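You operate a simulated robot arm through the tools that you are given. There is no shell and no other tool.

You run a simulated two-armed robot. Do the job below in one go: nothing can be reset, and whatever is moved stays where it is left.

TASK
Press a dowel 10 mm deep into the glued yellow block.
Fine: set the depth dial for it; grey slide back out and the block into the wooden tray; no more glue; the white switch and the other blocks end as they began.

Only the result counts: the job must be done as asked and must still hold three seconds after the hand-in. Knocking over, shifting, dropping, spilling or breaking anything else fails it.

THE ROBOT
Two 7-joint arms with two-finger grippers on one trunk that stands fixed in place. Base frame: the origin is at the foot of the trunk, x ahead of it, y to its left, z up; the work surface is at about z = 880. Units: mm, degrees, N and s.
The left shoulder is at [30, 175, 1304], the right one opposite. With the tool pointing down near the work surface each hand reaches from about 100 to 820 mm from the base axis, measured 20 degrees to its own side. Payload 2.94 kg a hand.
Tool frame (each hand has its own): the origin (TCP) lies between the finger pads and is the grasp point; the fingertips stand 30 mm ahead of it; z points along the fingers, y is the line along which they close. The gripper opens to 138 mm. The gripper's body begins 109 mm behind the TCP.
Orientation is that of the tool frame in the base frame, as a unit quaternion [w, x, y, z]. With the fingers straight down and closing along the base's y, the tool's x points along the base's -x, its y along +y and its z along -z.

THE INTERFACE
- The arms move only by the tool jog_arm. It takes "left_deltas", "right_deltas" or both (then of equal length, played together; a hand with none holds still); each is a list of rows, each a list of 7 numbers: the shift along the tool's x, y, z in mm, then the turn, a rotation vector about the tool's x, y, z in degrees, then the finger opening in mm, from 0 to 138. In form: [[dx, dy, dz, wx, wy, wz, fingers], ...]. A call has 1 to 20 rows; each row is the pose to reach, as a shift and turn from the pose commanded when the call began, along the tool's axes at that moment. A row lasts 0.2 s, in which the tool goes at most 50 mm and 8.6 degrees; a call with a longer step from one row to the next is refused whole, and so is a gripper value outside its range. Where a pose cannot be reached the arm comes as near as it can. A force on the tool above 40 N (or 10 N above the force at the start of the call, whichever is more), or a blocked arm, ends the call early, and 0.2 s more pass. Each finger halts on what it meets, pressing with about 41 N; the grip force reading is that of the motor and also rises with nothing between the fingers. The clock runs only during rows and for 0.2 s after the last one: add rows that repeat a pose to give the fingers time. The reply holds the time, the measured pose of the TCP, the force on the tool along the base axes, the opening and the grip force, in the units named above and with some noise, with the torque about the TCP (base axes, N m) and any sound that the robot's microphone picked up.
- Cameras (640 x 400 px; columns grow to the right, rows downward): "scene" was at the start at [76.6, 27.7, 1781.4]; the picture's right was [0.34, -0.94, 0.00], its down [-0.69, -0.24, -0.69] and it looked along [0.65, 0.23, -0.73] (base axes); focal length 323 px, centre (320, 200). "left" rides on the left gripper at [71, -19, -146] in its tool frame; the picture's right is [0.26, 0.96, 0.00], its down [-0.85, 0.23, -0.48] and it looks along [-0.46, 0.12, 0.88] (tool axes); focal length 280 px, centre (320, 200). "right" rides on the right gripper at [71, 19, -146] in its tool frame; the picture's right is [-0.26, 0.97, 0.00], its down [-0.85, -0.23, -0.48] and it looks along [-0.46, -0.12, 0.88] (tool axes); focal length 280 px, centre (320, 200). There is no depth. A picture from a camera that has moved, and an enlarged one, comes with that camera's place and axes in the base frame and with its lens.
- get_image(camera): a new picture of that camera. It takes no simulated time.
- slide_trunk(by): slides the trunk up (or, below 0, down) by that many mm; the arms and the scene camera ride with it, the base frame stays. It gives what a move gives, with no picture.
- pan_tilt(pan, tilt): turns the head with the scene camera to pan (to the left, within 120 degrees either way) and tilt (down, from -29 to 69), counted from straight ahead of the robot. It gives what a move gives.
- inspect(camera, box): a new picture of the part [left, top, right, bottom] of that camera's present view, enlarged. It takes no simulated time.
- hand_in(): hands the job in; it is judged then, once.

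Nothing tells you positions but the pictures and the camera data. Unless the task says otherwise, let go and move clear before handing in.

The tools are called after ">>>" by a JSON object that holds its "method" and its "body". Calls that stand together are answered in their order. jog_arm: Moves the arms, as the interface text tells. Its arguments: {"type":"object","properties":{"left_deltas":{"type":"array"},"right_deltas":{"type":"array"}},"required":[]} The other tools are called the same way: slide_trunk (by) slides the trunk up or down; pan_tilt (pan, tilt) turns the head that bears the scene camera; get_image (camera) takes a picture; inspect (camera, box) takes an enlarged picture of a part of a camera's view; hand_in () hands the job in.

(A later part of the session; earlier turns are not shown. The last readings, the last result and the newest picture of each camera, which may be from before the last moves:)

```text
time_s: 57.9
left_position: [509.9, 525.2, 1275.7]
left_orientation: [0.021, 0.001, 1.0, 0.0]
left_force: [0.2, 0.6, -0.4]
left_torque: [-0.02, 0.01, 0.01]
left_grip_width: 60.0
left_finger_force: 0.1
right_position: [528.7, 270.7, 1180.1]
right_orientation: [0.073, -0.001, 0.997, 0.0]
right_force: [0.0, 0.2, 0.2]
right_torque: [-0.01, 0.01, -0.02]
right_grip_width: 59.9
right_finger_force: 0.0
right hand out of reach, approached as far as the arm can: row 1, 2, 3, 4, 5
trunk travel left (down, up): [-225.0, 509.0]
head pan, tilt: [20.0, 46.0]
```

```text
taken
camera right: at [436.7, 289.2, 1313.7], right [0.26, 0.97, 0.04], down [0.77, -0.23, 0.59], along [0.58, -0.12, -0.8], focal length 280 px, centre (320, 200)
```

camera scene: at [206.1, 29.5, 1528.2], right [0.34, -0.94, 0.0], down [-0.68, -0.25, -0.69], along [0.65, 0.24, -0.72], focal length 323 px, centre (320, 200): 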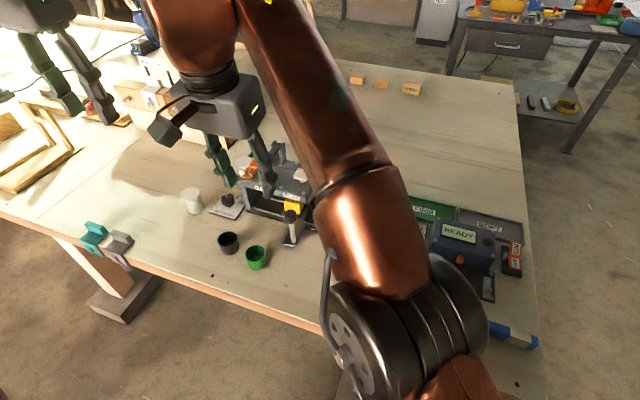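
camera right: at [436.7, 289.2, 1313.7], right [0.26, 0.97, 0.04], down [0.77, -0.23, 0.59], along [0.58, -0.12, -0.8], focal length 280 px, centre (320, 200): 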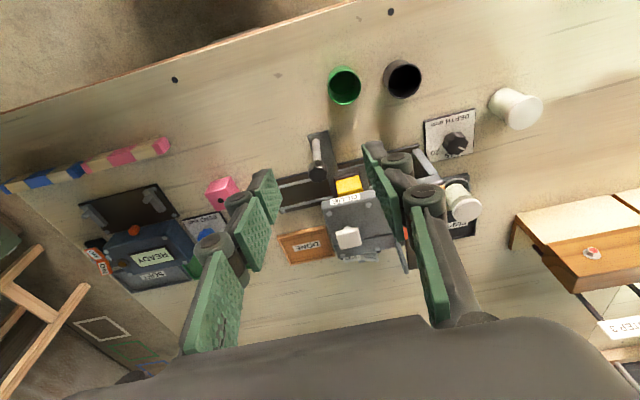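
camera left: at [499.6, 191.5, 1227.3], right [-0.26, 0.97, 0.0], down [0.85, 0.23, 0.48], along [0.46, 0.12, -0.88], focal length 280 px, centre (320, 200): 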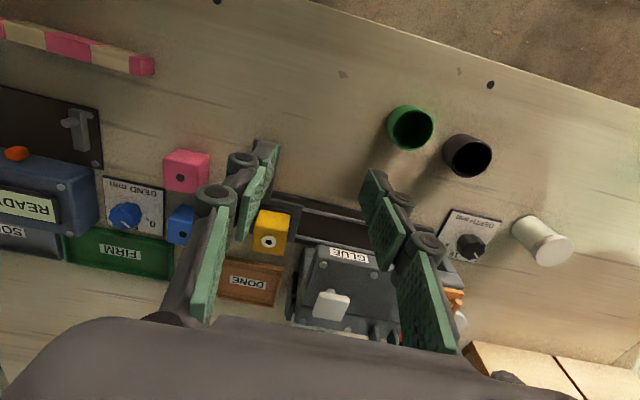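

Trunk motion also shifts the hands. I need to understand the arm postures, so I'll turn the head to look at the left arm and then the right elbow.

>>> {"method": "pan_tilt", "body": {"pan": 75, "tilt": 35}}

>>> {"method": "get_image", "body": {"camera": "scene"}}

>>> {"method": "pan_tilt", "body": {"pan": -40, "tilt": 50}}

>>> {"method": "get_image", "body": {"camera": "scene"}}

```text
time_s: 59.1
left_position: [508.2, 524.7, 1276.6]
left_orientation: [0.02, 0.001, 1.0, 0.0]
left_force: [0.4, -0.3, 0.3]
left_torque: [0.03, 0.0, -0.05]
left_grip_width: 60.1
left_finger_force: 0.0
right_position: [529.3, 271.6, 1180.7]
right_orientation: [0.072, -0.001, 0.997, 0.0]
right_force: [0.2, 0.1, -0.1]
right_torque: [0.03, 0.02, -0.02]
right_grip_width: 60.0
right_finger_force: 0.0
trunk travel left (down, up): [-225.0, 509.0]
head pan, tilt: [75.0, 35.0]
```

```text
taken
camera scene: at [153.3, 86.7, 1544.4], right [0.97, -0.26, 0.0], down [-0.15, -0.55, -0.82], along [0.21, 0.79, -0.57], focal length 323 px, centre (320, 200)
```

scene: 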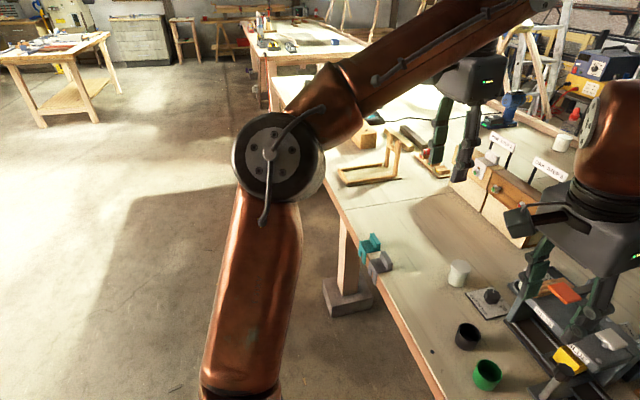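

```text
time_s: 61.1
left_position: [509.9, 523.5, 1275.8]
left_orientation: [0.02, 0.001, 1.0, 0.0]
left_force: [0.3, 0.6, -0.1]
left_torque: [0.02, -0.01, 0.02]
left_grip_width: 59.8
left_finger_force: 0.0
right_position: [527.9, 271.4, 1180.5]
right_orientation: [0.072, -0.001, 0.997, 0.0]
right_force: [-0.5, 0.8, 1.4]
right_torque: [0.01, 0.0, 0.0]
right_grip_width: 59.9
right_finger_force: 0.1
trunk travel left (down, up): [-225.0, 509.0]
head pan, tilt: [-40.0, 50.0]
```

```text
taken
camera scene: at [189.4, -47.8, 1522.7], right [-0.64, -0.77, 0.0], down [-0.59, 0.49, -0.64], along [0.49, -0.41, -0.77], focal length 323 px, centre (320, 200)
```

scene: 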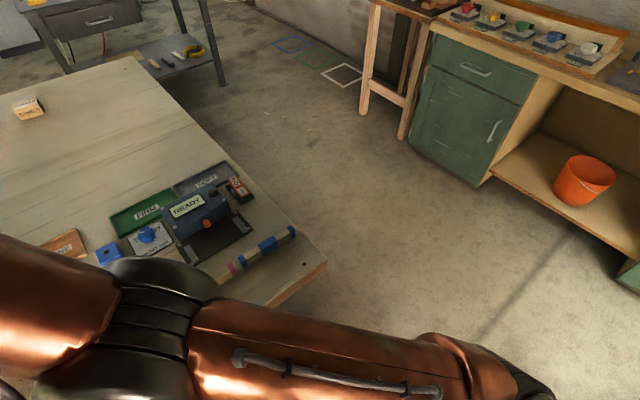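

The left arm works with its elbow out, while the right crosses well up to y≈250. So the plan is that the right hand handles the slide for y<250, and the left hand, pitched forward, takes it from 250 to about 313 and presses the lever. I'll retract the right hand and lower the trunk again.

>>> {"method": "jog_arm", "body": {"right_deltas": [[0, -20, -20, 0, 1, 0, 60], [3, -60, -30, 0, 2, 0, 60], [6, -102, -36, 0, 3, 0, 60], [9, -144, -40, 0, 4, 0, 60], [12, -186, -42, 0, 5, 0, 60], [15, -228, -44, 0, 6, 0, 60], [18, -270, -44, 0, 7, 0, 60], [21, -312, -44, 0, 8, 0, 60], [24, -354, -44, 0, 8.4, 0, 60], [24, -370, -44, 0, 8.4, 0, 60]]}}

>>> {"method": "slide_trunk", "body": {"by": -120}}

>>> {"method": "pan_tilt", "body": {"pan": 20, "tilt": 46}}

>>> {"method": "get_image", "body": {"camera": "scene"}}

```text
time_s: 63.3
left_position: [509.1, 523.5, 1276.5]
left_orientation: [0.02, 0.001, 1.0, 0.0]
left_force: [0.1, 0.5, -0.1]
left_torque: [0.0, 0.0, -0.01]
left_grip_width: 60.0
left_finger_force: 0.0
right_position: [496.3, -98.5, 1218.6]
right_orientation: [-0.001, -0.001, 1.0, 0.001]
right_force: [-0.7, 0.1, -0.5]
right_torque: [-0.01, 0.0, -0.01]
right_grip_width: 59.7
right_finger_force: 0.0
trunk travel left (down, up): [-225.0, 509.0]
head pan, tilt: [-40.0, 50.0]
```

```text
time_s: 64.8
left_position: [507.9, 523.0, 1156.3]
left_orientation: [0.022, 0.001, 1.0, 0.0]
left_force: [0.6, 0.6, -1.0]
left_torque: [0.06, -0.03, 0.04]
left_grip_width: 59.9
left_finger_force: 0.0
right_position: [493.9, -99.2, 1099.5]
right_orientation: [-0.001, -0.001, 1.0, 0.001]
right_force: [-0.3, 0.6, 0.1]
right_torque: [0.0, -0.08, 0.04]
right_grip_width: 59.9
right_finger_force: 0.1
trunk travel left (down, up): [-105.0, 629.0]
head pan, tilt: [-40.0, 50.0]
```

```text
time_s: 66.1
left_position: [509.2, 524.7, 1155.3]
left_orientation: [0.021, 0.001, 1.0, -0.001]
left_force: [-0.1, -0.2, 0.0]
left_torque: [-0.04, -0.01, 0.01]
left_grip_width: 59.8
left_finger_force: 0.1
right_position: [495.3, -97.9, 1097.7]
right_orientation: [-0.001, 0.0, 1.0, 0.0]
right_force: [0.2, 0.6, -0.2]
right_torque: [-0.02, 0.04, 0.03]
right_grip_width: 60.2
right_finger_force: 0.0
trunk travel left (down, up): [-105.0, 629.0]
head pan, tilt: [20.0, 46.0]
```

```text
taken
camera scene: at [316.9, 28.2, 1394.6], right [0.34, -0.94, 0.0], down [-0.68, -0.25, -0.69], along [0.65, 0.24, -0.72], focal length 323 px, centre (320, 200)
```

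scene: 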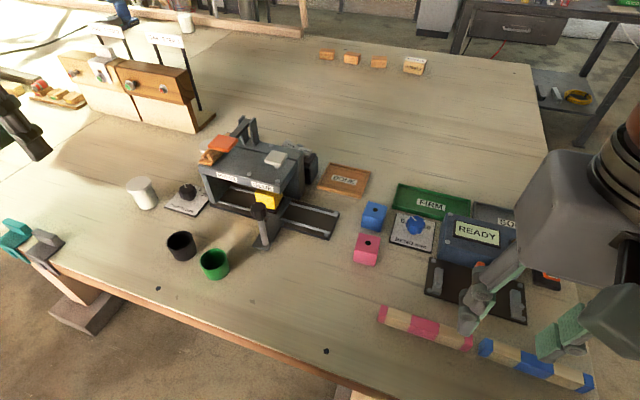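

>>> {"method": "inspect", "body": {"camera": "scene", "box": [180, 110, 350, 260]}}

```text
2.67 times, centred on (265, 185) of scene
camera zoom: at [316.9, 28.2, 1394.6], right [0.34, -0.94, 0.0], down [-0.68, -0.25, -0.69], along [0.65, 0.24, -0.72], focal length 860 px, centre (467, 240)
```

zoom: 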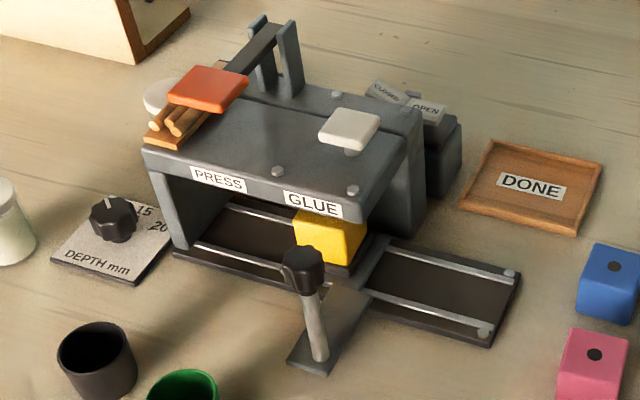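

The handle is now at about (622, 247). I'll bring the left hand in, pitched forward about 25°, toward the handle.

>>> {"method": "jog_arm", "body": {"left_deltas": [[-10, -39, 7, 0, -5, 0, 60], [-20, -78, 14, 0, -10, 0, 60], [-30, -117, 21, 0, -15, 0, 60], [-40, -156, 28, 0, -20, 0, 60], [-49, -195, 37, 0, -22.6, 0, 60], [-49, -195, 37, 0, -22.6, 0, 60]]}}

>>> {"method": "get_image", "body": {"camera": "left"}}

>>> {"method": "get_image", "body": {"camera": "scene"}}

```text
time_s: 67.5
left_position: [558.9, 326.6, 1122.8]
left_orientation: [0.216, 0.0, 0.976, 0.0]
left_force: [0.0, -0.4, -0.6]
left_torque: [-0.01, 0.01, -0.01]
left_grip_width: 59.8
left_finger_force: 0.0
right_position: [494.9, -98.1, 1097.7]
right_orientation: [-0.001, 0.0, 1.0, 0.001]
right_force: [0.0, -0.2, 0.2]
right_torque: [-0.03, 0.02, 0.01]
right_grip_width: 60.0
right_finger_force: 0.0
trunk travel left (down, up): [-105.0, 629.0]
head pan, tilt: [20.0, 46.0]
```

```text
taken
camera left: at [433.3, 307.8, 1224.3], right [-0.24, 0.97, -0.11], down [0.57, 0.23, 0.79], along [0.79, 0.12, -0.6], focal length 280 px, centre (320, 200)
```

left: 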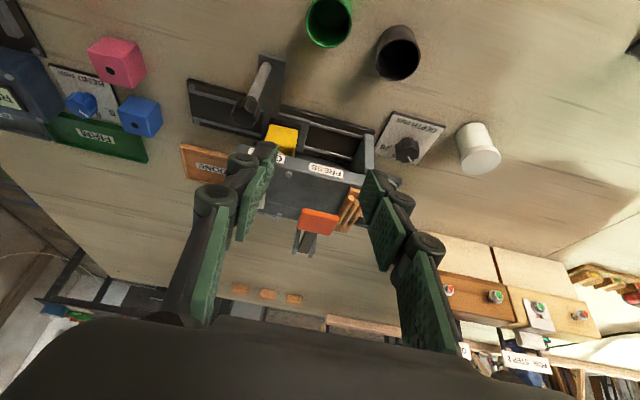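

```text
taken
camera scene: at [316.7, 28.7, 1394.7], right [0.34, -0.94, 0.0], down [-0.68, -0.25, -0.69], along [0.65, 0.24, -0.72], focal length 323 px, centre (320, 200)
```

scene: 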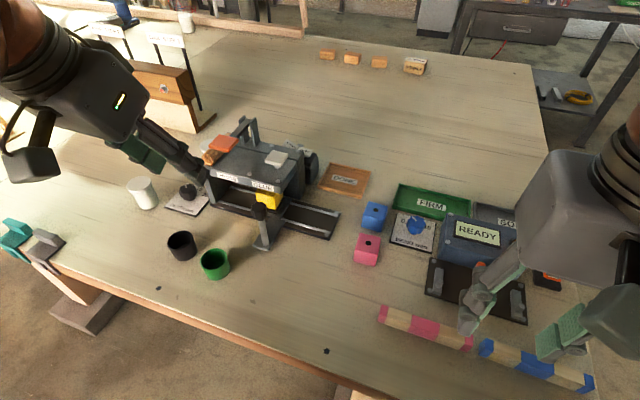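

Pitched posture works. I'll line up behind the knob, then advance along the finger direction.

>>> {"method": "jog_arm", "body": {"left_deltas": [[0, -30, 12, 0, 0, 0, 60], [-1, -60, 30, 0, 0, 0, 60], [-2, -79.5, 45, 0, 0, 0, 60], [-2, -79.5, 45, 0, 0, 0, 60]]}}

>>> {"method": "get_image", "body": {"camera": "left"}}

```text
time_s: 68.5
left_position: [578.5, 248.3, 1082.4]
left_orientation: [0.217, 0.001, 0.976, -0.001]
left_force: [0.1, 0.6, 0.3]
left_torque: [0.02, 0.02, 0.02]
left_grip_width: 60.0
left_finger_force: 0.1
right_position: [495.4, -99.7, 1098.5]
right_orientation: [-0.001, 0.0, 1.0, 0.0]
right_force: [-0.2, 0.9, 0.3]
right_torque: [0.01, -0.01, 0.02]
right_grip_width: 59.7
right_finger_force: 0.0
trunk travel left (down, up): [-105.0, 629.0]
head pan, tilt: [20.0, 46.0]
```

```text
taken
camera left: at [454.2, 229.9, 1184.0], right [-0.24, 0.97, -0.11], down [0.57, 0.23, 0.79], along [0.79, 0.12, -0.6], focal length 280 px, centre (320, 200)
```

left: 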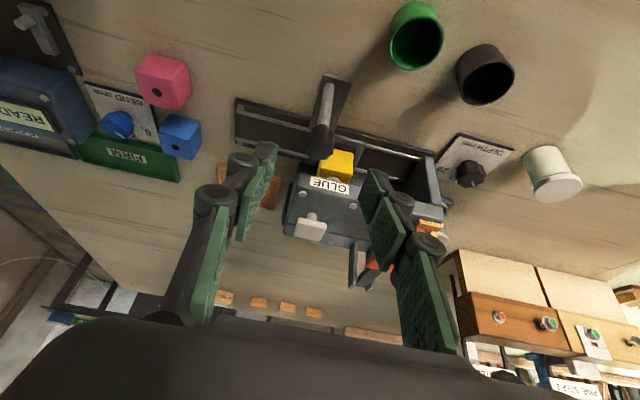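

>>> {"method": "jog_arm", "body": {"left_deltas": [[0, 0.5, 30, 0, 0, 0, 60], [0, 0.5, 60, 0, 0, 0, 60], [0, 0.5, 90, 0, 0, 0, 60], [0, 0.5, 101, 0, 0, 0, 60], [0, 0.5, 101, 0, 0, 0, 60]]}}

>>> {"method": "get_image", "body": {"camera": "left"}}

>>> {"method": "inspect", "body": {"camera": "scene", "box": [150, 100, 350, 270]}}

```text
time_s: 69.7
left_position: [622.0, 250.0, 987.9]
left_orientation: [0.216, 0.001, 0.977, 0.0]
left_force: [-0.6, 0.6, 0.0]
left_torque: [-0.01, 0.01, 0.01]
left_grip_width: 59.7
left_finger_force: 0.1
right_position: [494.3, -98.9, 1098.1]
right_orientation: [-0.001, 0.0, 1.0, 0.0]
right_force: [-0.6, -0.9, -0.6]
right_torque: [-0.01, 0.01, 0.01]
right_grip_width: 60.1
right_finger_force: 0.1
trunk travel left (down, up): [-105.0, 629.0]
head pan, tilt: [20.0, 46.0]
```

```text
taken
camera left: at [497.7, 231.2, 1091.4], right [-0.24, 0.97, -0.11], down [0.57, 0.23, 0.79], along [0.79, 0.12, -0.6], focal length 280 px, centre (320, 200)
```

left: 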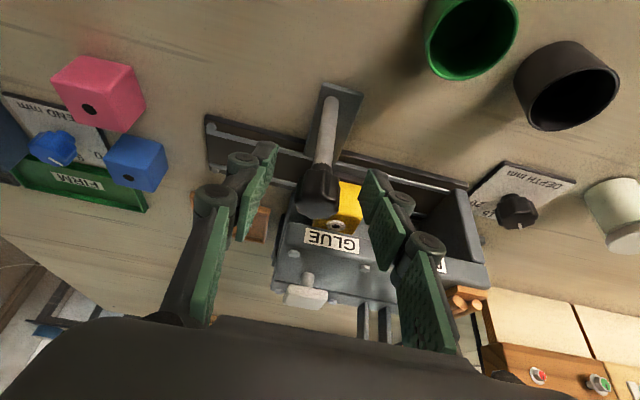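

```text
2.35 times, centred on (250, 185) of scene
camera zoom: at [316.8, 28.1, 1394.7], right [0.34, -0.94, 0.0], down [-0.68, -0.25, -0.69], along [0.65, 0.24, -0.72], focal length 759 px, centre (485, 235)
```

zoom: 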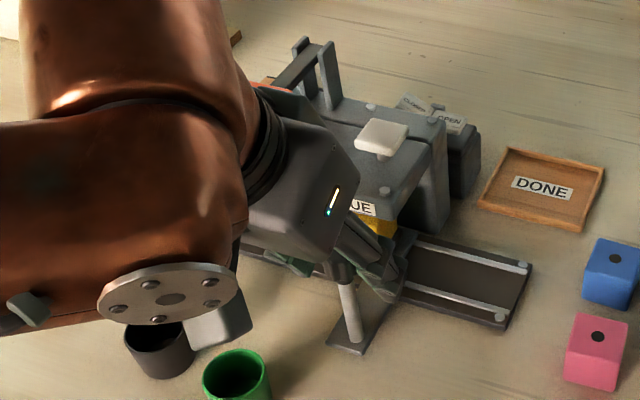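

The knob is between the left fingers. I'll close and push the slide further along +y.

>>> {"method": "jog_arm", "body": {"left_deltas": [[0, 0, 0, 0, 0, 0, 44], [0, 0, 0, 0, 0, 0, 30], [0, 0, 0, 0, 0, 0, 18], [0, 0, 0, 0, 0, 0, 18], [0, 0, 0, 0, 0, 0, 18]]}}

>>> {"method": "jog_arm", "body": {"left_deltas": [[0, 2, 0, 0, 0, 0, 18], [0, 6, 0, 0, 0, 0, 18], [0, 12, 0, 0, 0, 0, 18], [0, 19, 0, 0, 0, 0, 18], [0, 26, 0, 0, 0, 0, 18], [0, 33, 0, 0, 0, 0, 18], [0, 40, 0, 0, 0, 0, 18], [0, 46, 0, 0, 0, 0, 18], [0, 50, 0, 0, 0, 0, 18], [0, 51, 0, 0, 0, 0, 18]]}}

>>> {"method": "get_image", "body": {"camera": "left"}}

>>> {"method": "get_image", "body": {"camera": "scene"}}

```text
time_s: 70.9
left_position: [622.1, 250.6, 988.9]
left_orientation: [0.216, 0.001, 0.976, 0.001]
left_force: [0.3, 0.2, -0.9]
left_torque: [0.03, -0.06, -0.03]
left_grip_width: 23.0
left_finger_force: 45.3
right_position: [495.9, -99.6, 1099.8]
right_orientation: [-0.003, 0.0, 1.0, 0.001]
right_force: [-0.1, -0.6, -0.4]
right_torque: [-0.02, 0.0, 0.0]
right_grip_width: 59.9
right_finger_force: 0.1
trunk travel left (down, up): [-105.0, 629.0]
head pan, tilt: [20.0, 46.0]
```

```text
time_s: 73.1
left_position: [622.9, 300.3, 988.6]
left_orientation: [0.216, 0.001, 0.976, 0.001]
left_force: [2.0, -0.2, 2.1]
left_torque: [0.0, 0.07, -0.01]
left_grip_width: 22.9
left_finger_force: 45.2
right_position: [495.8, -98.7, 1099.2]
right_orientation: [-0.001, 0.0, 1.0, 0.001]
right_force: [0.2, -0.1, 0.0]
right_torque: [0.01, 0.01, 0.02]
right_grip_width: 60.0
right_finger_force: 0.1
trunk travel left (down, up): [-105.0, 629.0]
head pan, tilt: [20.0, 46.0]
```

```text
taken
camera left: at [497.6, 281.9, 1091.6], right [-0.24, 0.97, -0.11], down [0.57, 0.23, 0.79], along [0.79, 0.12, -0.6], focal length 280 px, centre (320, 200)
```

left: 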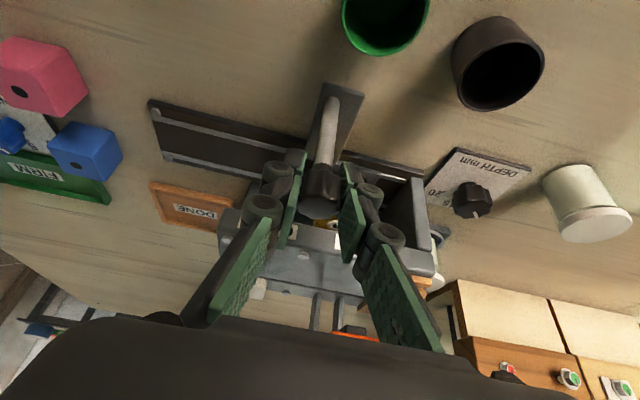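

```text
taken
camera scene: at [316.9, 27.9, 1394.6], right [0.34, -0.94, 0.0], down [-0.68, -0.25, -0.69], along [0.65, 0.24, -0.72], focal length 323 px, centre (320, 200)
```

scene: 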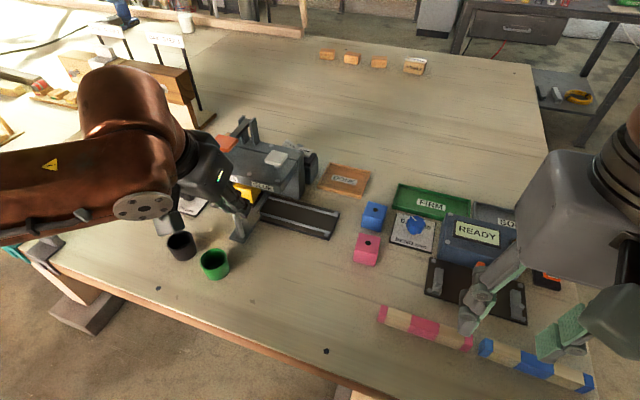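

Smooth so far; the block is now at about y≈334. I'll continue in small steps to feel for the end stop.

>>> {"method": "jog_arm", "body": {"left_deltas": [[0, 3, 0, 0, 0, 0, 18], [0, 6, 0, 0, 0, 0, 18], [0, 9, 0, 0, 0, 0, 18], [0, 11, 0, 0, 0, 0, 18], [0, 13, 0, 0, 0, 0, 18], [0, 13, 0, 0, 0, 0, 18]]}}

>>> {"method": "inspect", "body": {"camera": "left", "box": [140, 80, 460, 320]}}

```text
time_s: 74.5
left_position: [622.4, 314.2, 988.7]
left_orientation: [0.216, 0.001, 0.976, 0.001]
left_force: [0.2, 1.1, 3.3]
left_torque: [0.03, 0.64, 0.06]
left_grip_width: 22.9
left_finger_force: 45.4
right_position: [494.8, -98.4, 1099.3]
right_orientation: [-0.001, 0.0, 1.0, 0.001]
right_force: [0.3, -0.3, 0.6]
right_torque: [0.02, 0.02, 0.0]
right_grip_width: 60.0
right_finger_force: 0.0
trunk travel left (down, up): [-105.0, 629.0]
head pan, tilt: [20.0, 46.0]
```

```text
1.67 times, centred on (300, 200) of left
camera zoom: at [497.7, 295.0, 1091.6], right [-0.24, 0.97, -0.11], down [0.57, 0.23, 0.79], along [0.79, 0.12, -0.6], focal length 467 px, centre (353, 200)
```

zoom: 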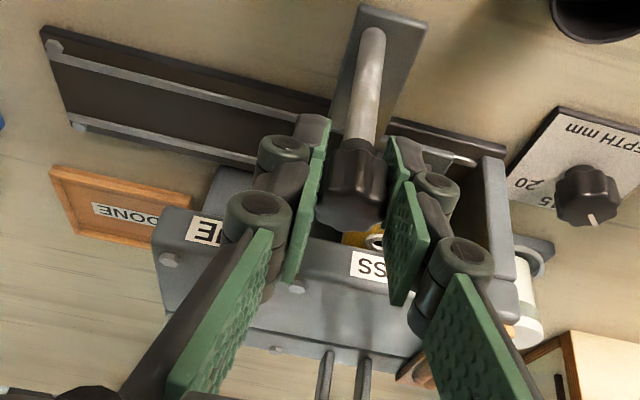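

The block should be near y≈349, matching the PRESS label and lever. I'll nudge 3 mm more to see if this is the stop.

>>> {"method": "jog_arm", "body": {"left_deltas": [[0, 1.5, 0, 0, 0, 0, 18], [0, 3, 0, 0, 0, 0, 18], [0, 3, 0, 0, 0, 0, 18]]}}

```text
time_s: 75.3
left_position: [623.1, 315.6, 989.0]
left_orientation: [0.216, 0.002, 0.976, 0.0]
left_force: [-2.1, -9.1, -3.0]
left_torque: [-0.15, -0.41, -0.09]
left_grip_width: 23.1
left_finger_force: 44.6
right_position: [496.1, -100.4, 1098.1]
right_orientation: [-0.001, 0.0, 1.0, 0.0]
right_force: [-0.6, 0.6, -0.4]
right_torque: [0.03, -0.03, 0.0]
right_grip_width: 60.3
right_finger_force: 0.1
trunk travel left (down, up): [-105.0, 629.0]
head pan, tilt: [20.0, 46.0]
```

Force rose at y≈315, so this is the end stop and the block sits under PRESS. I'll release the knob and back the left hand off.

>>> {"method": "jog_arm", "body": {"left_deltas": [[0, -2, 0, 0, 0, 0, 30], [0, -2, 0, 0, 0, 0, 45], [0, -2, 0, 0, 0, 0, 60], [0, -2, 0, 0, 0, 0, 60], [0, -2, -30, 0, 0, 0, 60], [0, -2, -65, 0, 0, 0, 60], [0, -2, -105, 0, 0, 0, 60], [0, -2, -140, 0, 0, 0, 60], [0, -2, -140, 0, 0, 0, 60]]}}

>>> {"method": "get_image", "body": {"camera": "left"}}

>>> {"method": "inspect", "body": {"camera": "scene", "box": [170, 90, 350, 260]}}

```text
time_s: 77.3
left_position: [563.8, 312.9, 1117.3]
left_orientation: [0.215, 0.001, 0.977, 0.001]
left_force: [0.3, -0.1, 0.5]
left_torque: [-0.04, 0.0, 0.03]
left_grip_width: 60.3
left_finger_force: 0.1
right_position: [495.3, -99.3, 1098.3]
right_orientation: [-0.001, 0.0, 1.0, 0.001]
right_force: [-0.6, 0.5, 0.0]
right_torque: [0.0, 0.01, 0.01]
right_grip_width: 59.8
right_finger_force: 0.0
trunk travel left (down, up): [-105.0, 629.0]
head pan, tilt: [20.0, 46.0]
```

```text
taken
camera left: at [438.5, 294.8, 1218.9], right [-0.24, 0.97, -0.11], down [0.57, 0.23, 0.79], along [0.79, 0.12, -0.6], focal length 280 px, centre (320, 200)
```

left: 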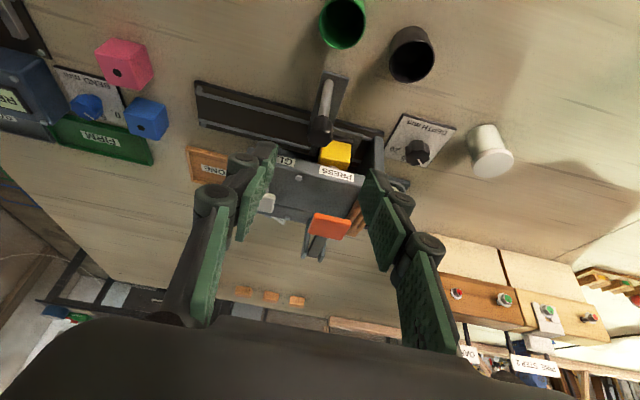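

```text
2.35 times, centred on (260, 175) of scene
camera zoom: at [317.3, 28.2, 1394.4], right [0.34, -0.94, 0.0], down [-0.68, -0.25, -0.69], along [0.65, 0.24, -0.72], focal length 759 px, centre (461, 259)
```

zoom: 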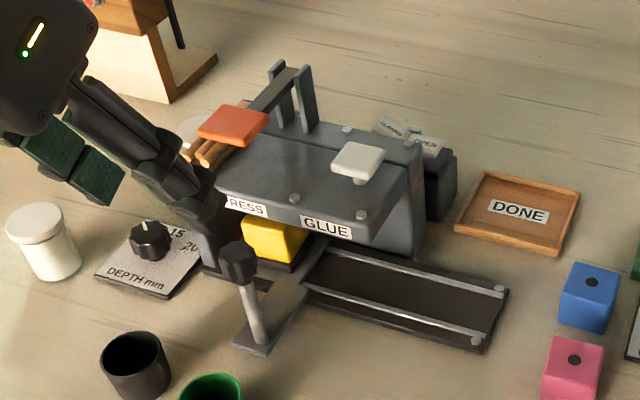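

>>> {"method": "inspect", "body": {"camera": "left", "box": [260, 100, 400, 270]}}

>>> {"method": "inspect", "body": {"camera": "scene", "box": [200, 105, 320, 215]}}

```text
2.35 times, centred on (330, 185) of left
camera zoom: at [438.5, 294.8, 1218.9], right [-0.24, 0.97, -0.11], down [0.57, 0.23, 0.79], along [0.79, 0.12, -0.6], focal length 660 px, centre (296, 235)
```

zoom: 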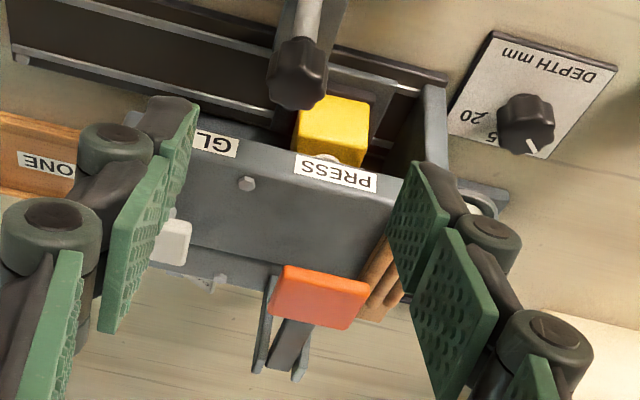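

```text
3.64 times, centred on (260, 160) of scene
camera zoom: at [317.3, 28.2, 1394.4], right [0.34, -0.94, 0.0], down [-0.68, -0.25, -0.69], along [0.65, 0.24, -0.72], focal length 1173 px, centre (538, 346)
```

zoom: 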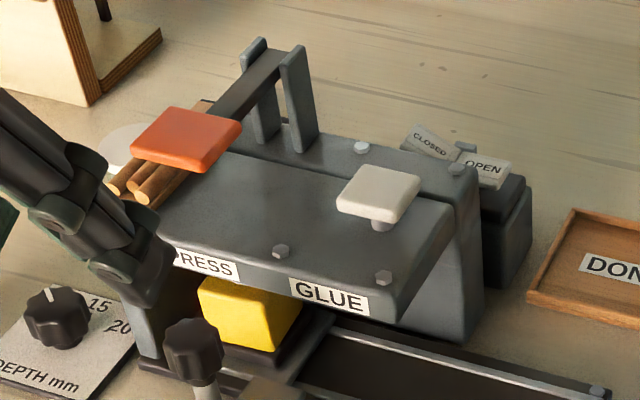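

The block is seated under PRESS, with the orange pad centred near (705, 352), top z≈1050. I'll close the left fingers and move above the pad, pitched about 30°.

>>> {"method": "jog_arm", "body": {"left_deltas": [[-28, 10, 10, 0, -1, 0, 45], [-58, 20, 22, 0, -2, 0, 30], [-88, 30, 36, 0, -3.5, 0, 15], [-118, 39, 52, 0, -5, 0, 0], [-118, 39, 52, 0, -5, 0, 0], [-118, 39, 52, 0, -5, 0, 0]]}}

>>> {"method": "get_image", "body": {"camera": "left"}}

>>> {"method": "inspect", "body": {"camera": "scene", "box": [150, 60, 330, 230]}}

```text
time_s: 78.7
left_position: [692.0, 354.2, 1118.1]
left_orientation: [0.258, 0.0, 0.966, 0.001]
left_force: [-0.3, -0.5, 0.2]
left_torque: [0.0, 0.01, 0.02]
left_grip_width: 0.2
left_finger_force: 28.6
right_position: [496.0, -98.5, 1098.7]
right_orientation: [-0.001, 0.0, 1.0, 0.001]
right_force: [0.8, -0.4, 1.5]
right_torque: [0.0, 0.03, -0.03]
right_grip_width: 60.2
right_finger_force: 0.0
trunk travel left (down, up): [-105.0, 629.0]
head pan, tilt: [20.0, 46.0]
```

```text
taken
camera left: at [558.6, 335.7, 1209.0], right [-0.23, 0.97, -0.13], down [0.5, 0.23, 0.84], along [0.84, 0.12, -0.53], focal length 280 px, centre (320, 200)
```

left: 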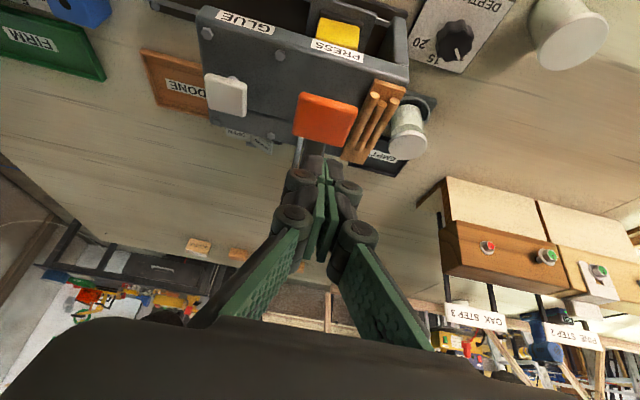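

```text
2.35 times, centred on (240, 145) of scene
camera zoom: at [317.3, 28.2, 1394.5], right [0.34, -0.94, 0.0], down [-0.68, -0.25, -0.69], along [0.65, 0.24, -0.72], focal length 759 px, centre (508, 329)
```

zoom: 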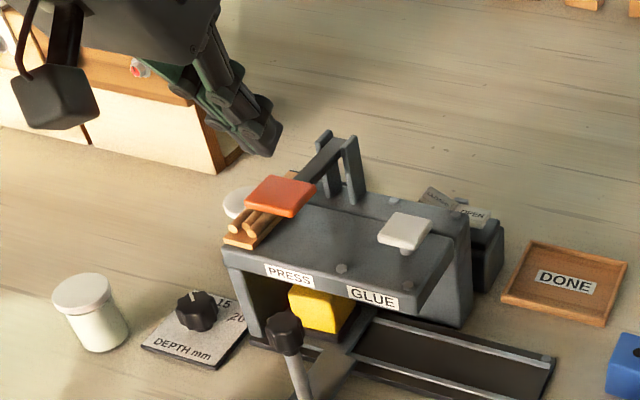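

Fingers are over the pad. I'll descend and press gradually, watching the force.

>>> {"method": "jog_arm", "body": {"left_deltas": [[4, -3, 11, 0, 0, 0, 0], [11.5, -3, 28, 0, 0, 0, 0], [13.5, -3, 31.5, 0, 0, 0, 0], [13.5, -3, 31.5, 0, 0, 0, 0]]}}

>>> {"method": "inspect", "body": {"camera": "scene", "box": [170, 80, 310, 210]}}

```text
time_s: 79.7
left_position: [695.9, 349.5, 1083.5]
left_orientation: [0.258, 0.001, 0.966, 0.0]
left_force: [0.8, -0.4, 0.4]
left_torque: [-0.02, 0.0, 0.0]
left_grip_width: 6.3
left_finger_force: 28.8
right_position: [496.7, -99.7, 1098.6]
right_orientation: [-0.002, 0.001, 1.0, 0.0]
right_force: [-0.1, 0.8, 0.4]
right_torque: [-0.01, 0.0, -0.01]
right_grip_width: 60.0
right_finger_force: 0.0
trunk travel left (down, up): [-105.0, 629.0]
head pan, tilt: [20.0, 46.0]
```

```text
3.08 times, centred on (240, 145) of scene
camera zoom: at [316.8, 28.1, 1394.7], right [0.34, -0.94, 0.0], down [-0.68, -0.25, -0.69], along [0.65, 0.24, -0.72], focal length 993 px, centre (566, 369)
```

zoom: 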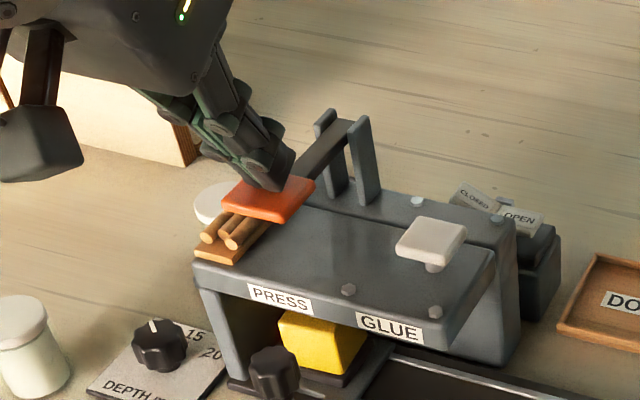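

Just touching the pad. I'll press straight down in small steps.

>>> {"method": "jog_arm", "body": {"left_deltas": [[1.5, 0, 2.6, 0, 0, 0, 0], [3, 0, 5.2, 0, 0, 0, 0], [4.5, 0, 7.8, 0, 0, 0, 0], [6, 0, 10.4, 0, 0, 0, 0], [7.5, 0, 13, 0, 0, 0, 0]]}}

>>> {"method": "inspect", "body": {"camera": "scene", "box": [170, 80, 310, 210]}}

>>> {"method": "get_image", "body": {"camera": "left"}}

```text
time_s: 80.9
left_position: [695.9, 351.0, 1069.4]
left_orientation: [0.258, 0.001, 0.966, 0.0]
left_force: [-1.2, 0.0, 1.6]
left_torque: [-0.01, 0.06, -0.03]
left_grip_width: 5.9
left_finger_force: 28.8
right_position: [495.8, -100.2, 1098.5]
right_orientation: [-0.001, 0.001, 1.0, 0.002]
right_force: [0.3, 0.0, -0.1]
right_torque: [0.02, 0.0, 0.01]
right_grip_width: 59.9
right_finger_force: 0.1
trunk travel left (down, up): [-105.0, 629.0]
head pan, tilt: [20.0, 46.0]
```

```text
3.08 times, centred on (240, 145) of scene
camera zoom: at [316.4, 28.0, 1394.7], right [0.34, -0.94, 0.0], down [-0.68, -0.25, -0.69], along [0.65, 0.24, -0.72], focal length 993 px, centre (566, 369)
```

zoom: 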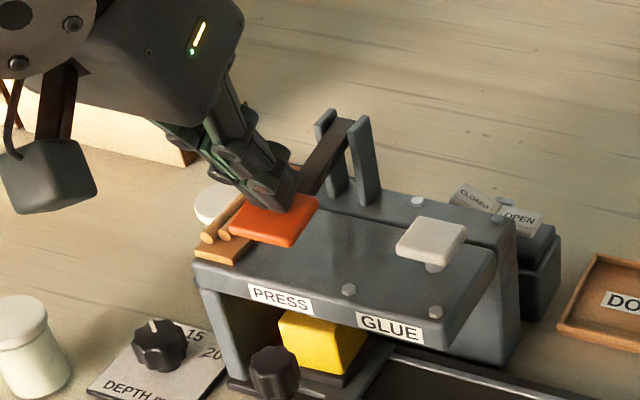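

```text
taken
camera left: at [562.8, 330.9, 1160.8], right [-0.23, 0.97, -0.13], down [0.5, 0.23, 0.84], along [0.84, 0.12, -0.53], focal length 280 px, centre (320, 200)
```

left: 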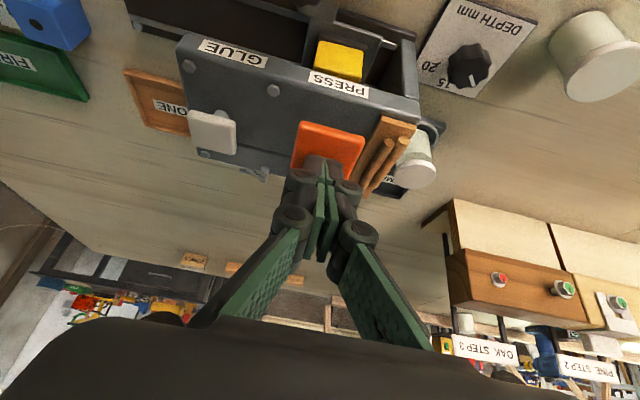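

The lever is moving down with little force. I'll continue until it reaches its stop.

>>> {"method": "jog_arm", "body": {"left_deltas": [[1.5, 0, 2.6, 0, 0, 0, 0], [3, 0, 5.2, 0, 0, 0, 0], [4.5, 0, 7.8, 0, 0, 0, 0], [6, 0, 10.4, 0, 0, 0, 0], [7.5, 0, 13, 0, 0, 0, 0]]}}

>>> {"method": "inspect", "body": {"camera": "scene", "box": [170, 80, 310, 210]}}

```text
time_s: 82.1
left_position: [694.7, 349.3, 1062.3]
left_orientation: [0.265, 0.002, 0.964, 0.0]
left_force: [4.3, 6.2, 35.4]
left_torque: [0.19, -0.24, 0.04]
left_grip_width: 5.9
left_finger_force: 28.1
right_position: [493.0, -99.1, 1100.7]
right_orientation: [0.0, 0.001, 1.0, 0.0]
right_force: [0.5, 0.0, -1.0]
right_torque: [0.01, -0.01, -0.03]
right_grip_width: 60.0
right_finger_force: 0.1
trunk travel left (down, up): [-105.0, 629.0]
head pan, tilt: [20.0, 46.0]
```

```text
3.08 times, centred on (240, 145) of scene
camera zoom: at [313.6, 27.2, 1396.0], right [0.34, -0.94, 0.0], down [-0.67, -0.25, -0.7], along [0.65, 0.24, -0.72], focal length 993 px, centre (566, 369)
```

zoom: 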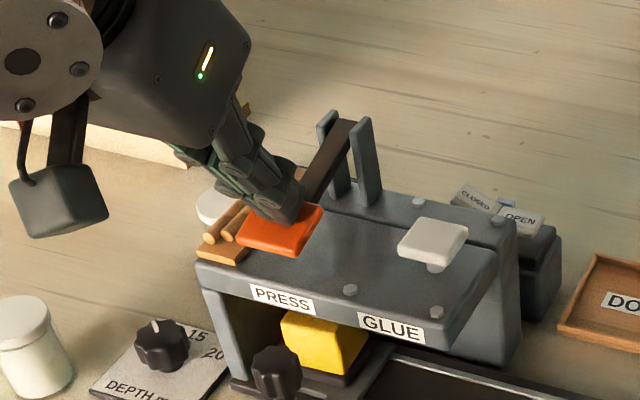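

Force has risen to 35 N. Let me look at the lever and the block before deciding whether it is fully down.

>>> {"method": "get_image", "body": {"camera": "left"}}

>>> {"method": "inspect", "body": {"camera": "left", "box": [270, 10, 460, 190]}}

>>> {"method": "inspect", "body": {"camera": "scene", "box": [200, 110, 280, 200]}}

```text
taken
camera left: at [560.4, 329.7, 1151.3], right [-0.22, 0.97, -0.13], down [0.49, 0.23, 0.84], along [0.84, 0.12, -0.52], focal length 280 px, centre (320, 200)
```

left: 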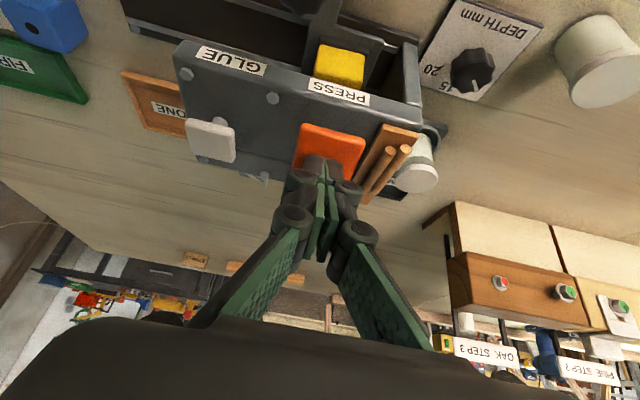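

```text
2.22 times, centred on (365, 100) of left
camera zoom: at [560.4, 329.7, 1151.3], right [-0.22, 0.97, -0.13], down [0.49, 0.23, 0.84], along [0.84, 0.12, -0.52], focal length 623 px, centre (220, 422)
```

zoom: 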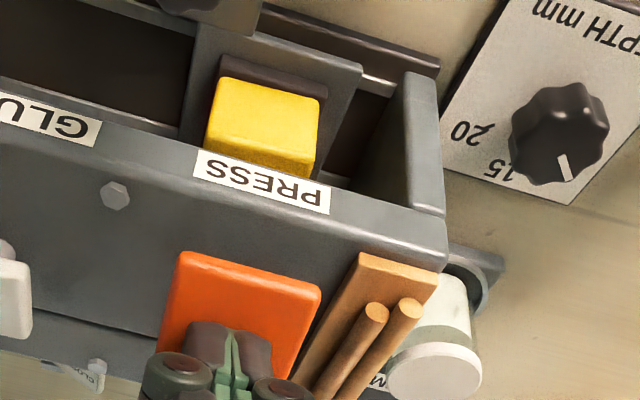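

```text
4.44 times, centred on (240, 155) of scene
camera zoom: at [313.6, 27.2, 1396.0], right [0.34, -0.94, 0.0], down [-0.67, -0.25, -0.7], along [0.65, 0.24, -0.72], focal length 1434 px, centre (676, 400)
```

zoom: 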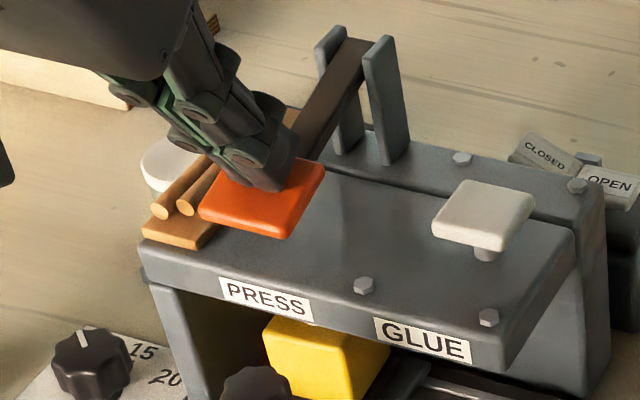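

One dowel has left the rack, now 2 instead of 3, so the press has driven a dowel. I'll lift off the lever straight up.

>>> {"method": "jog_arm", "body": {"left_deltas": [[-5, 0, -8.7, 0, 0, 0, 0], [-12, 0, -20.8, 0, 0, 0, 0], [-22, 0, -38, 0, 0, 0, 0], [-35, 0, -60.6, 0, 0, 0, 0], [-35, 0, -60.6, 0, 0, 0, 0]]}}

>>> {"method": "inspect", "body": {"camera": "scene", "box": [170, 80, 310, 210]}}

>>> {"method": "get_image", "body": {"camera": "left"}}

```text
time_s: 83.3
left_position: [697.3, 350.4, 1123.1]
left_orientation: [0.257, 0.0, 0.966, 0.0]
left_force: [1.1, -0.6, -0.1]
left_torque: [-0.03, -0.01, -0.02]
left_grip_width: 0.0
left_finger_force: 28.3
right_position: [495.9, -98.5, 1099.5]
right_orientation: [-0.002, -0.001, 1.0, 0.0]
right_force: [0.4, 0.0, 0.2]
right_torque: [0.03, 0.01, 0.01]
right_grip_width: 59.9
right_finger_force: 0.0
trunk travel left (down, up): [-105.0, 629.0]
head pan, tilt: [20.0, 46.0]
```

```text
3.08 times, centred on (240, 145) of scene
camera zoom: at [317.2, 28.3, 1394.5], right [0.34, -0.94, 0.0], down [-0.68, -0.25, -0.69], along [0.65, 0.24, -0.72], focal length 993 px, centre (566, 369)
```

zoom: 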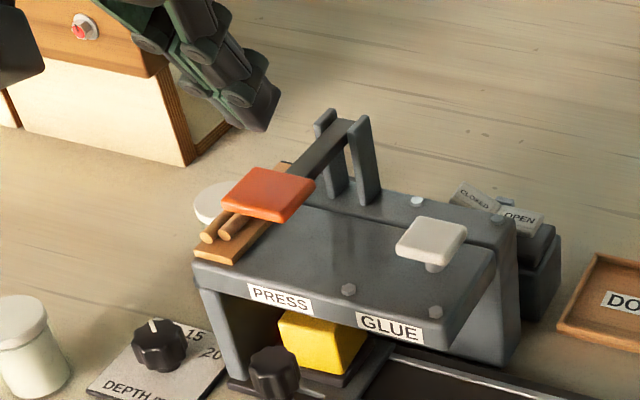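

```text
taken
camera left: at [563.4, 331.9, 1214.7], right [-0.23, 0.97, -0.13], down [0.5, 0.23, 0.84], along [0.84, 0.12, -0.53], focal length 280 px, centre (320, 200)
```

left: 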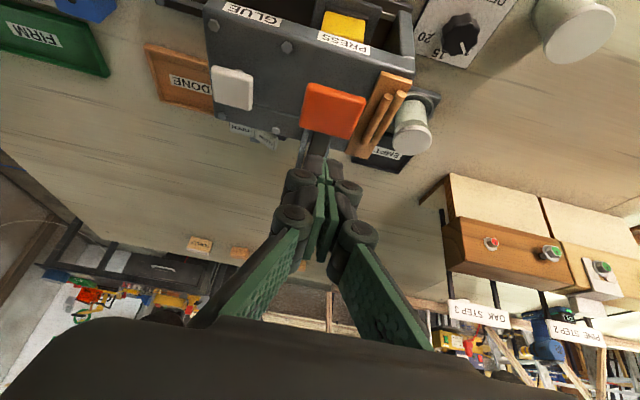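

The lever is back up and the white switch untouched. Now I'll bring the left hand back to the handle at (622, 315) to pull the slide out.

>>> {"method": "jog_arm", "body": {"left_deltas": [[10, 0, -12, 0, 1, 0, 0], [40, -10, -25, 0, 2, 0, 20], [75, -20, -40, 0, 3, 0, 40], [105, -30, -53, 0, 4, 0, 60], [117.3, -35, -60.8, 0, 5, 0, 60], [117.3, -35, -60.8, 0, 5, 0, 60]]}}

>>> {"method": "get_image", "body": {"camera": "left"}}

```text
time_s: 84.7
left_position: [563.4, 316.9, 1120.1]
left_orientation: [0.216, 0.001, 0.976, -0.001]
left_force: [-0.4, -0.6, 0.6]
left_torque: [-0.01, -0.01, 0.0]
left_grip_width: 60.1
left_finger_force: 0.1
right_position: [495.8, -100.2, 1098.5]
right_orientation: [-0.003, 0.0, 1.0, 0.0]
right_force: [-0.3, 0.1, -0.4]
right_torque: [0.0, 0.02, -0.02]
right_grip_width: 60.1
right_finger_force: 0.1
trunk travel left (down, up): [-105.0, 629.0]
head pan, tilt: [20.0, 46.0]
```

```text
taken
camera left: at [438.4, 296.8, 1221.7], right [-0.24, 0.97, -0.11], down [0.57, 0.23, 0.79], along [0.79, 0.12, -0.6], focal length 280 px, centre (320, 200)
```

left: 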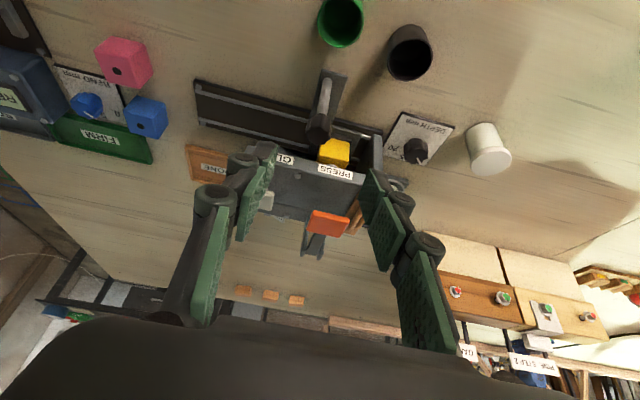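

>>> {"method": "jog_arm", "body": {"left_deltas": [[0, -1.5, 35, 0, 0, 0, 60], [0, -1.5, 70, 0, 0, 0, 60], [0, -1.5, 105, 0, 0, 0, 60], [0, -1.5, 130, 0, 0, 0, 60], [0, -1.5, 141, 0, 0, 0, 60], [0, -1.5, 141, 0, 0, 0, 60]]}}

>>> {"method": "jog_arm", "body": {"left_deltas": [[0, 0, 0, 0, 0, 0, 44], [0, 0, 0, 0, 0, 0, 30], [0, 0, 0, 0, 0, 0, 18], [0, 0, 0, 0, 0, 0, 18], [0, 0, 0, 0, 0, 0, 18]]}}

>>> {"method": "get_image", "body": {"camera": "left"}}

```text
time_s: 86.1
left_position: [625.2, 314.0, 990.8]
left_orientation: [0.217, 0.001, 0.976, 0.0]
left_force: [0.4, -0.3, -0.5]
left_torque: [0.02, -0.02, 0.0]
left_grip_width: 60.1
left_finger_force: 0.0
right_position: [495.0, -100.3, 1098.9]
right_orientation: [-0.001, 0.0, 1.0, 0.001]
right_force: [0.4, 0.2, 0.3]
right_torque: [-0.02, -0.07, 0.01]
right_grip_width: 60.0
right_finger_force: 0.1
trunk travel left (down, up): [-105.0, 629.0]
head pan, tilt: [20.0, 46.0]
```

```text
time_s: 87.3
left_position: [625.3, 314.2, 989.6]
left_orientation: [0.216, 0.001, 0.976, 0.001]
left_force: [0.7, 0.4, -0.8]
left_torque: [-0.03, -0.05, 0.03]
left_grip_width: 23.1
left_finger_force: 45.0
right_position: [495.0, -99.9, 1098.4]
right_orientation: [-0.001, 0.0, 1.0, 0.001]
right_force: [-0.1, 0.5, 0.3]
right_torque: [-0.01, -0.01, 0.02]
right_grip_width: 60.2
right_finger_force: 0.0
trunk travel left (down, up): [-105.0, 629.0]
head pan, tilt: [20.0, 46.0]
```

```text
taken
camera left: at [500.0, 295.5, 1092.4], right [-0.24, 0.97, -0.11], down [0.57, 0.23, 0.79], along [0.79, 0.12, -0.6], focal length 280 px, centre (320, 200)
```

left: 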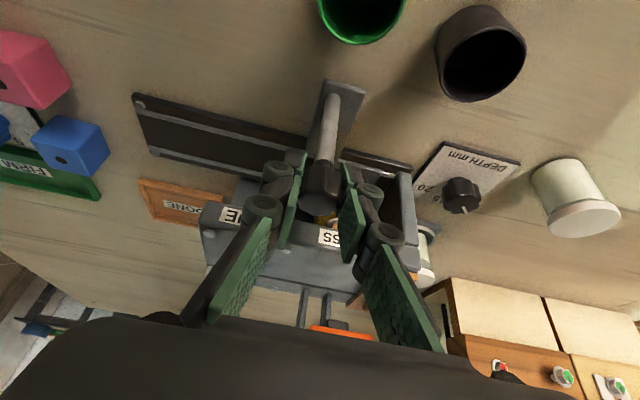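

Handle gripped. I'll pull the slide out along −y, first about 75 mm.

>>> {"method": "jog_arm", "body": {"left_deltas": [[0, -2, 0, 0, 0, 0, 18], [0, -7, 0, 0, 0, 0, 18], [0, -14, 0, 0, 0, 0, 18], [0, -22, 0, 0, 0, 0, 18], [0, -30, 0, 0, 0, 0, 18], [0, -38, 0, 0, 0, 0, 18], [0, -46, 0, 0, 0, 0, 18], [0, -54, 0, 0, 0, 0, 18], [0, -62, 0, 0, 0, 0, 18], [0, -70, 0, 0, 0, 0, 18], [0, -75, 0, 0, 0, 0, 18], [0, -76, 0, 0, 0, 0, 18]]}}

>>> {"method": "inspect", "body": {"camera": "scene", "box": [170, 100, 350, 260]}}

```text
time_s: 89.9
left_position: [624.4, 237.8, 989.5]
left_orientation: [0.215, 0.001, 0.977, 0.0]
left_force: [10.3, 1.4, -6.3]
left_torque: [0.0, -0.54, -0.04]
left_grip_width: 23.2
left_finger_force: 45.1
right_position: [498.2, -99.3, 1099.1]
right_orientation: [-0.003, 0.0, 1.0, 0.001]
right_force: [-0.5, -0.2, -0.4]
right_torque: [0.04, -0.02, 0.03]
right_grip_width: 60.3
right_finger_force: 0.1
trunk travel left (down, up): [-105.0, 629.0]
head pan, tilt: [20.0, 46.0]
```

```text
2.50 times, centred on (260, 180) of scene
camera zoom: at [325.8, 28.6, 1393.4], right [0.34, -0.94, 0.0], down [-0.68, -0.25, -0.69], along [0.65, 0.24, -0.72], focal length 806 px, centre (470, 250)
```

zoom: 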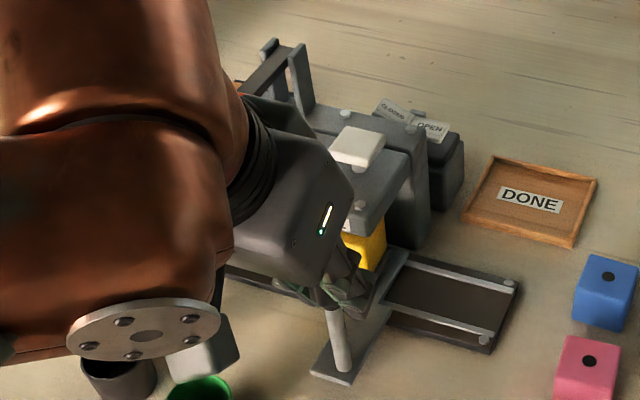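

>>> {"method": "jog_arm", "body": {"left_deltas": [[1, -3, 0, 0, 0, 0, 18], [1, -9, 0, 0, 0, 0, 18], [1, -16, 0, 0, 0, 0, 18], [1, -24, 0, 0, 0, 0, 18], [1, -32, 0, 0, 0, 0, 18], [1, -39, 0, 0, 0, 0, 18], [1, -44, 0, 0, 0, 0, 18], [1, -45, 0, 0, 0, 0, 18]]}}

>>> {"method": "inspect", "body": {"camera": "scene", "box": [170, 100, 350, 260]}}

```text
time_s: 91.7
left_position: [624.8, 193.2, 989.9]
left_orientation: [0.215, 0.001, 0.977, -0.001]
left_force: [9.5, 0.5, -1.9]
left_torque: [-0.02, 0.85, -0.01]
left_grip_width: 23.3
left_finger_force: 45.1
right_position: [498.3, -100.1, 1099.0]
right_orientation: [-0.002, 0.0, 1.0, 0.001]
right_force: [-0.8, 0.7, -0.6]
right_torque: [-0.02, 0.03, -0.02]
right_grip_width: 60.0
right_finger_force: 0.0
trunk travel left (down, up): [-105.0, 629.0]
head pan, tilt: [20.0, 46.0]
```

```text
2.50 times, centred on (260, 180) of scene
camera zoom: at [333.2, 28.2, 1392.6], right [0.34, -0.94, 0.0], down [-0.68, -0.25, -0.69], along [0.64, 0.24, -0.73], focal length 806 px, centre (470, 250)
```

zoom: 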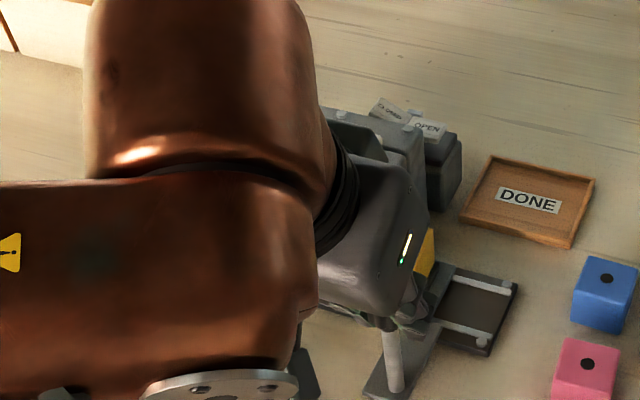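

>>> {"method": "jog_arm", "body": {"left_deltas": [[1, -3, 0, 0, 0, 0, 18], [1, -9, 0, 0, 0, 0, 18], [1, -16, 0, 0, 0, 0, 18], [1, -24, 0, 0, 0, 0, 18], [1, -31, 0, 0, 0, 0, 18], [1, -37, 0, 0, 0, 0, 18], [1, -41, 0, 0, 0, 0, 18], [1, -44, 0, 0, 0, 0, 18], [1, -45, 0, 0, 0, 0, 18]]}}

>>> {"method": "inspect", "body": {"camera": "scene", "box": [220, 100, 400, 260]}}

>>> {"method": "get_image", "body": {"camera": "left"}}

>>> {"method": "get_image", "body": {"camera": "right"}}

```text
time_s: 93.7
left_position: [624.7, 151.1, 989.2]
left_orientation: [0.216, -0.002, 0.976, 0.001]
left_force: [14.9, 10.2, 12.0]
left_torque: [0.1, 0.77, 0.03]
left_grip_width: 23.1
left_finger_force: 44.8
right_position: [497.8, -98.8, 1098.9]
right_orientation: [-0.001, -0.001, 1.0, 0.0]
right_force: [-0.1, -0.3, 0.1]
right_torque: [-0.02, 0.01, 0.0]
right_grip_width: 60.1
right_finger_force: 0.0
trunk travel left (down, up): [-105.0, 629.0]
head pan, tilt: [20.0, 46.0]
```

```text
2.50 times, centred on (310, 180) of scene
camera zoom: at [348.4, 29.4, 1391.0], right [0.34, -0.94, -0.01], down [-0.69, -0.25, -0.68], along [0.64, 0.24, -0.73], focal length 806 px, centre (345, 250)
```

zoom: 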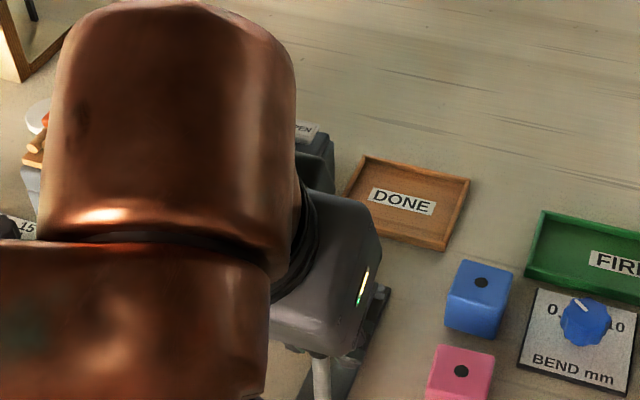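

```text
taken
camera left: at [499.6, 130.6, 1092.3], right [-0.24, 0.96, -0.11], down [0.57, 0.23, 0.79], along [0.79, 0.13, -0.6], focal length 280 px, centre (320, 200)
```

left: 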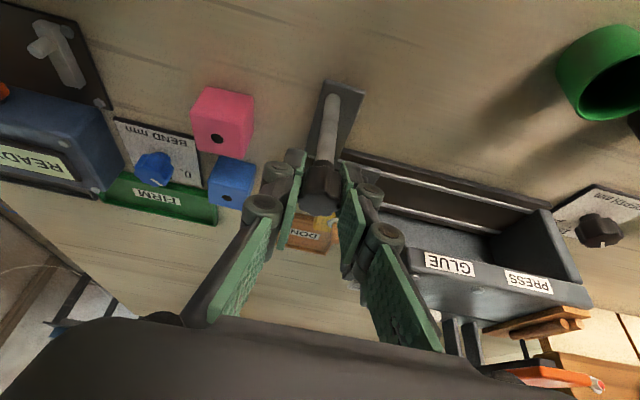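

```text
taken
camera right: at [426.9, -80.3, 1244.5], right [0.26, 0.97, 0.0], down [0.85, -0.23, 0.47], along [0.46, -0.12, -0.88], focal length 280 px, centre (320, 200)
```

right: 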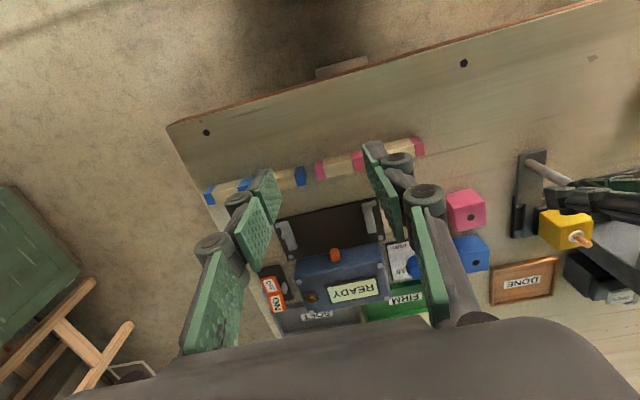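

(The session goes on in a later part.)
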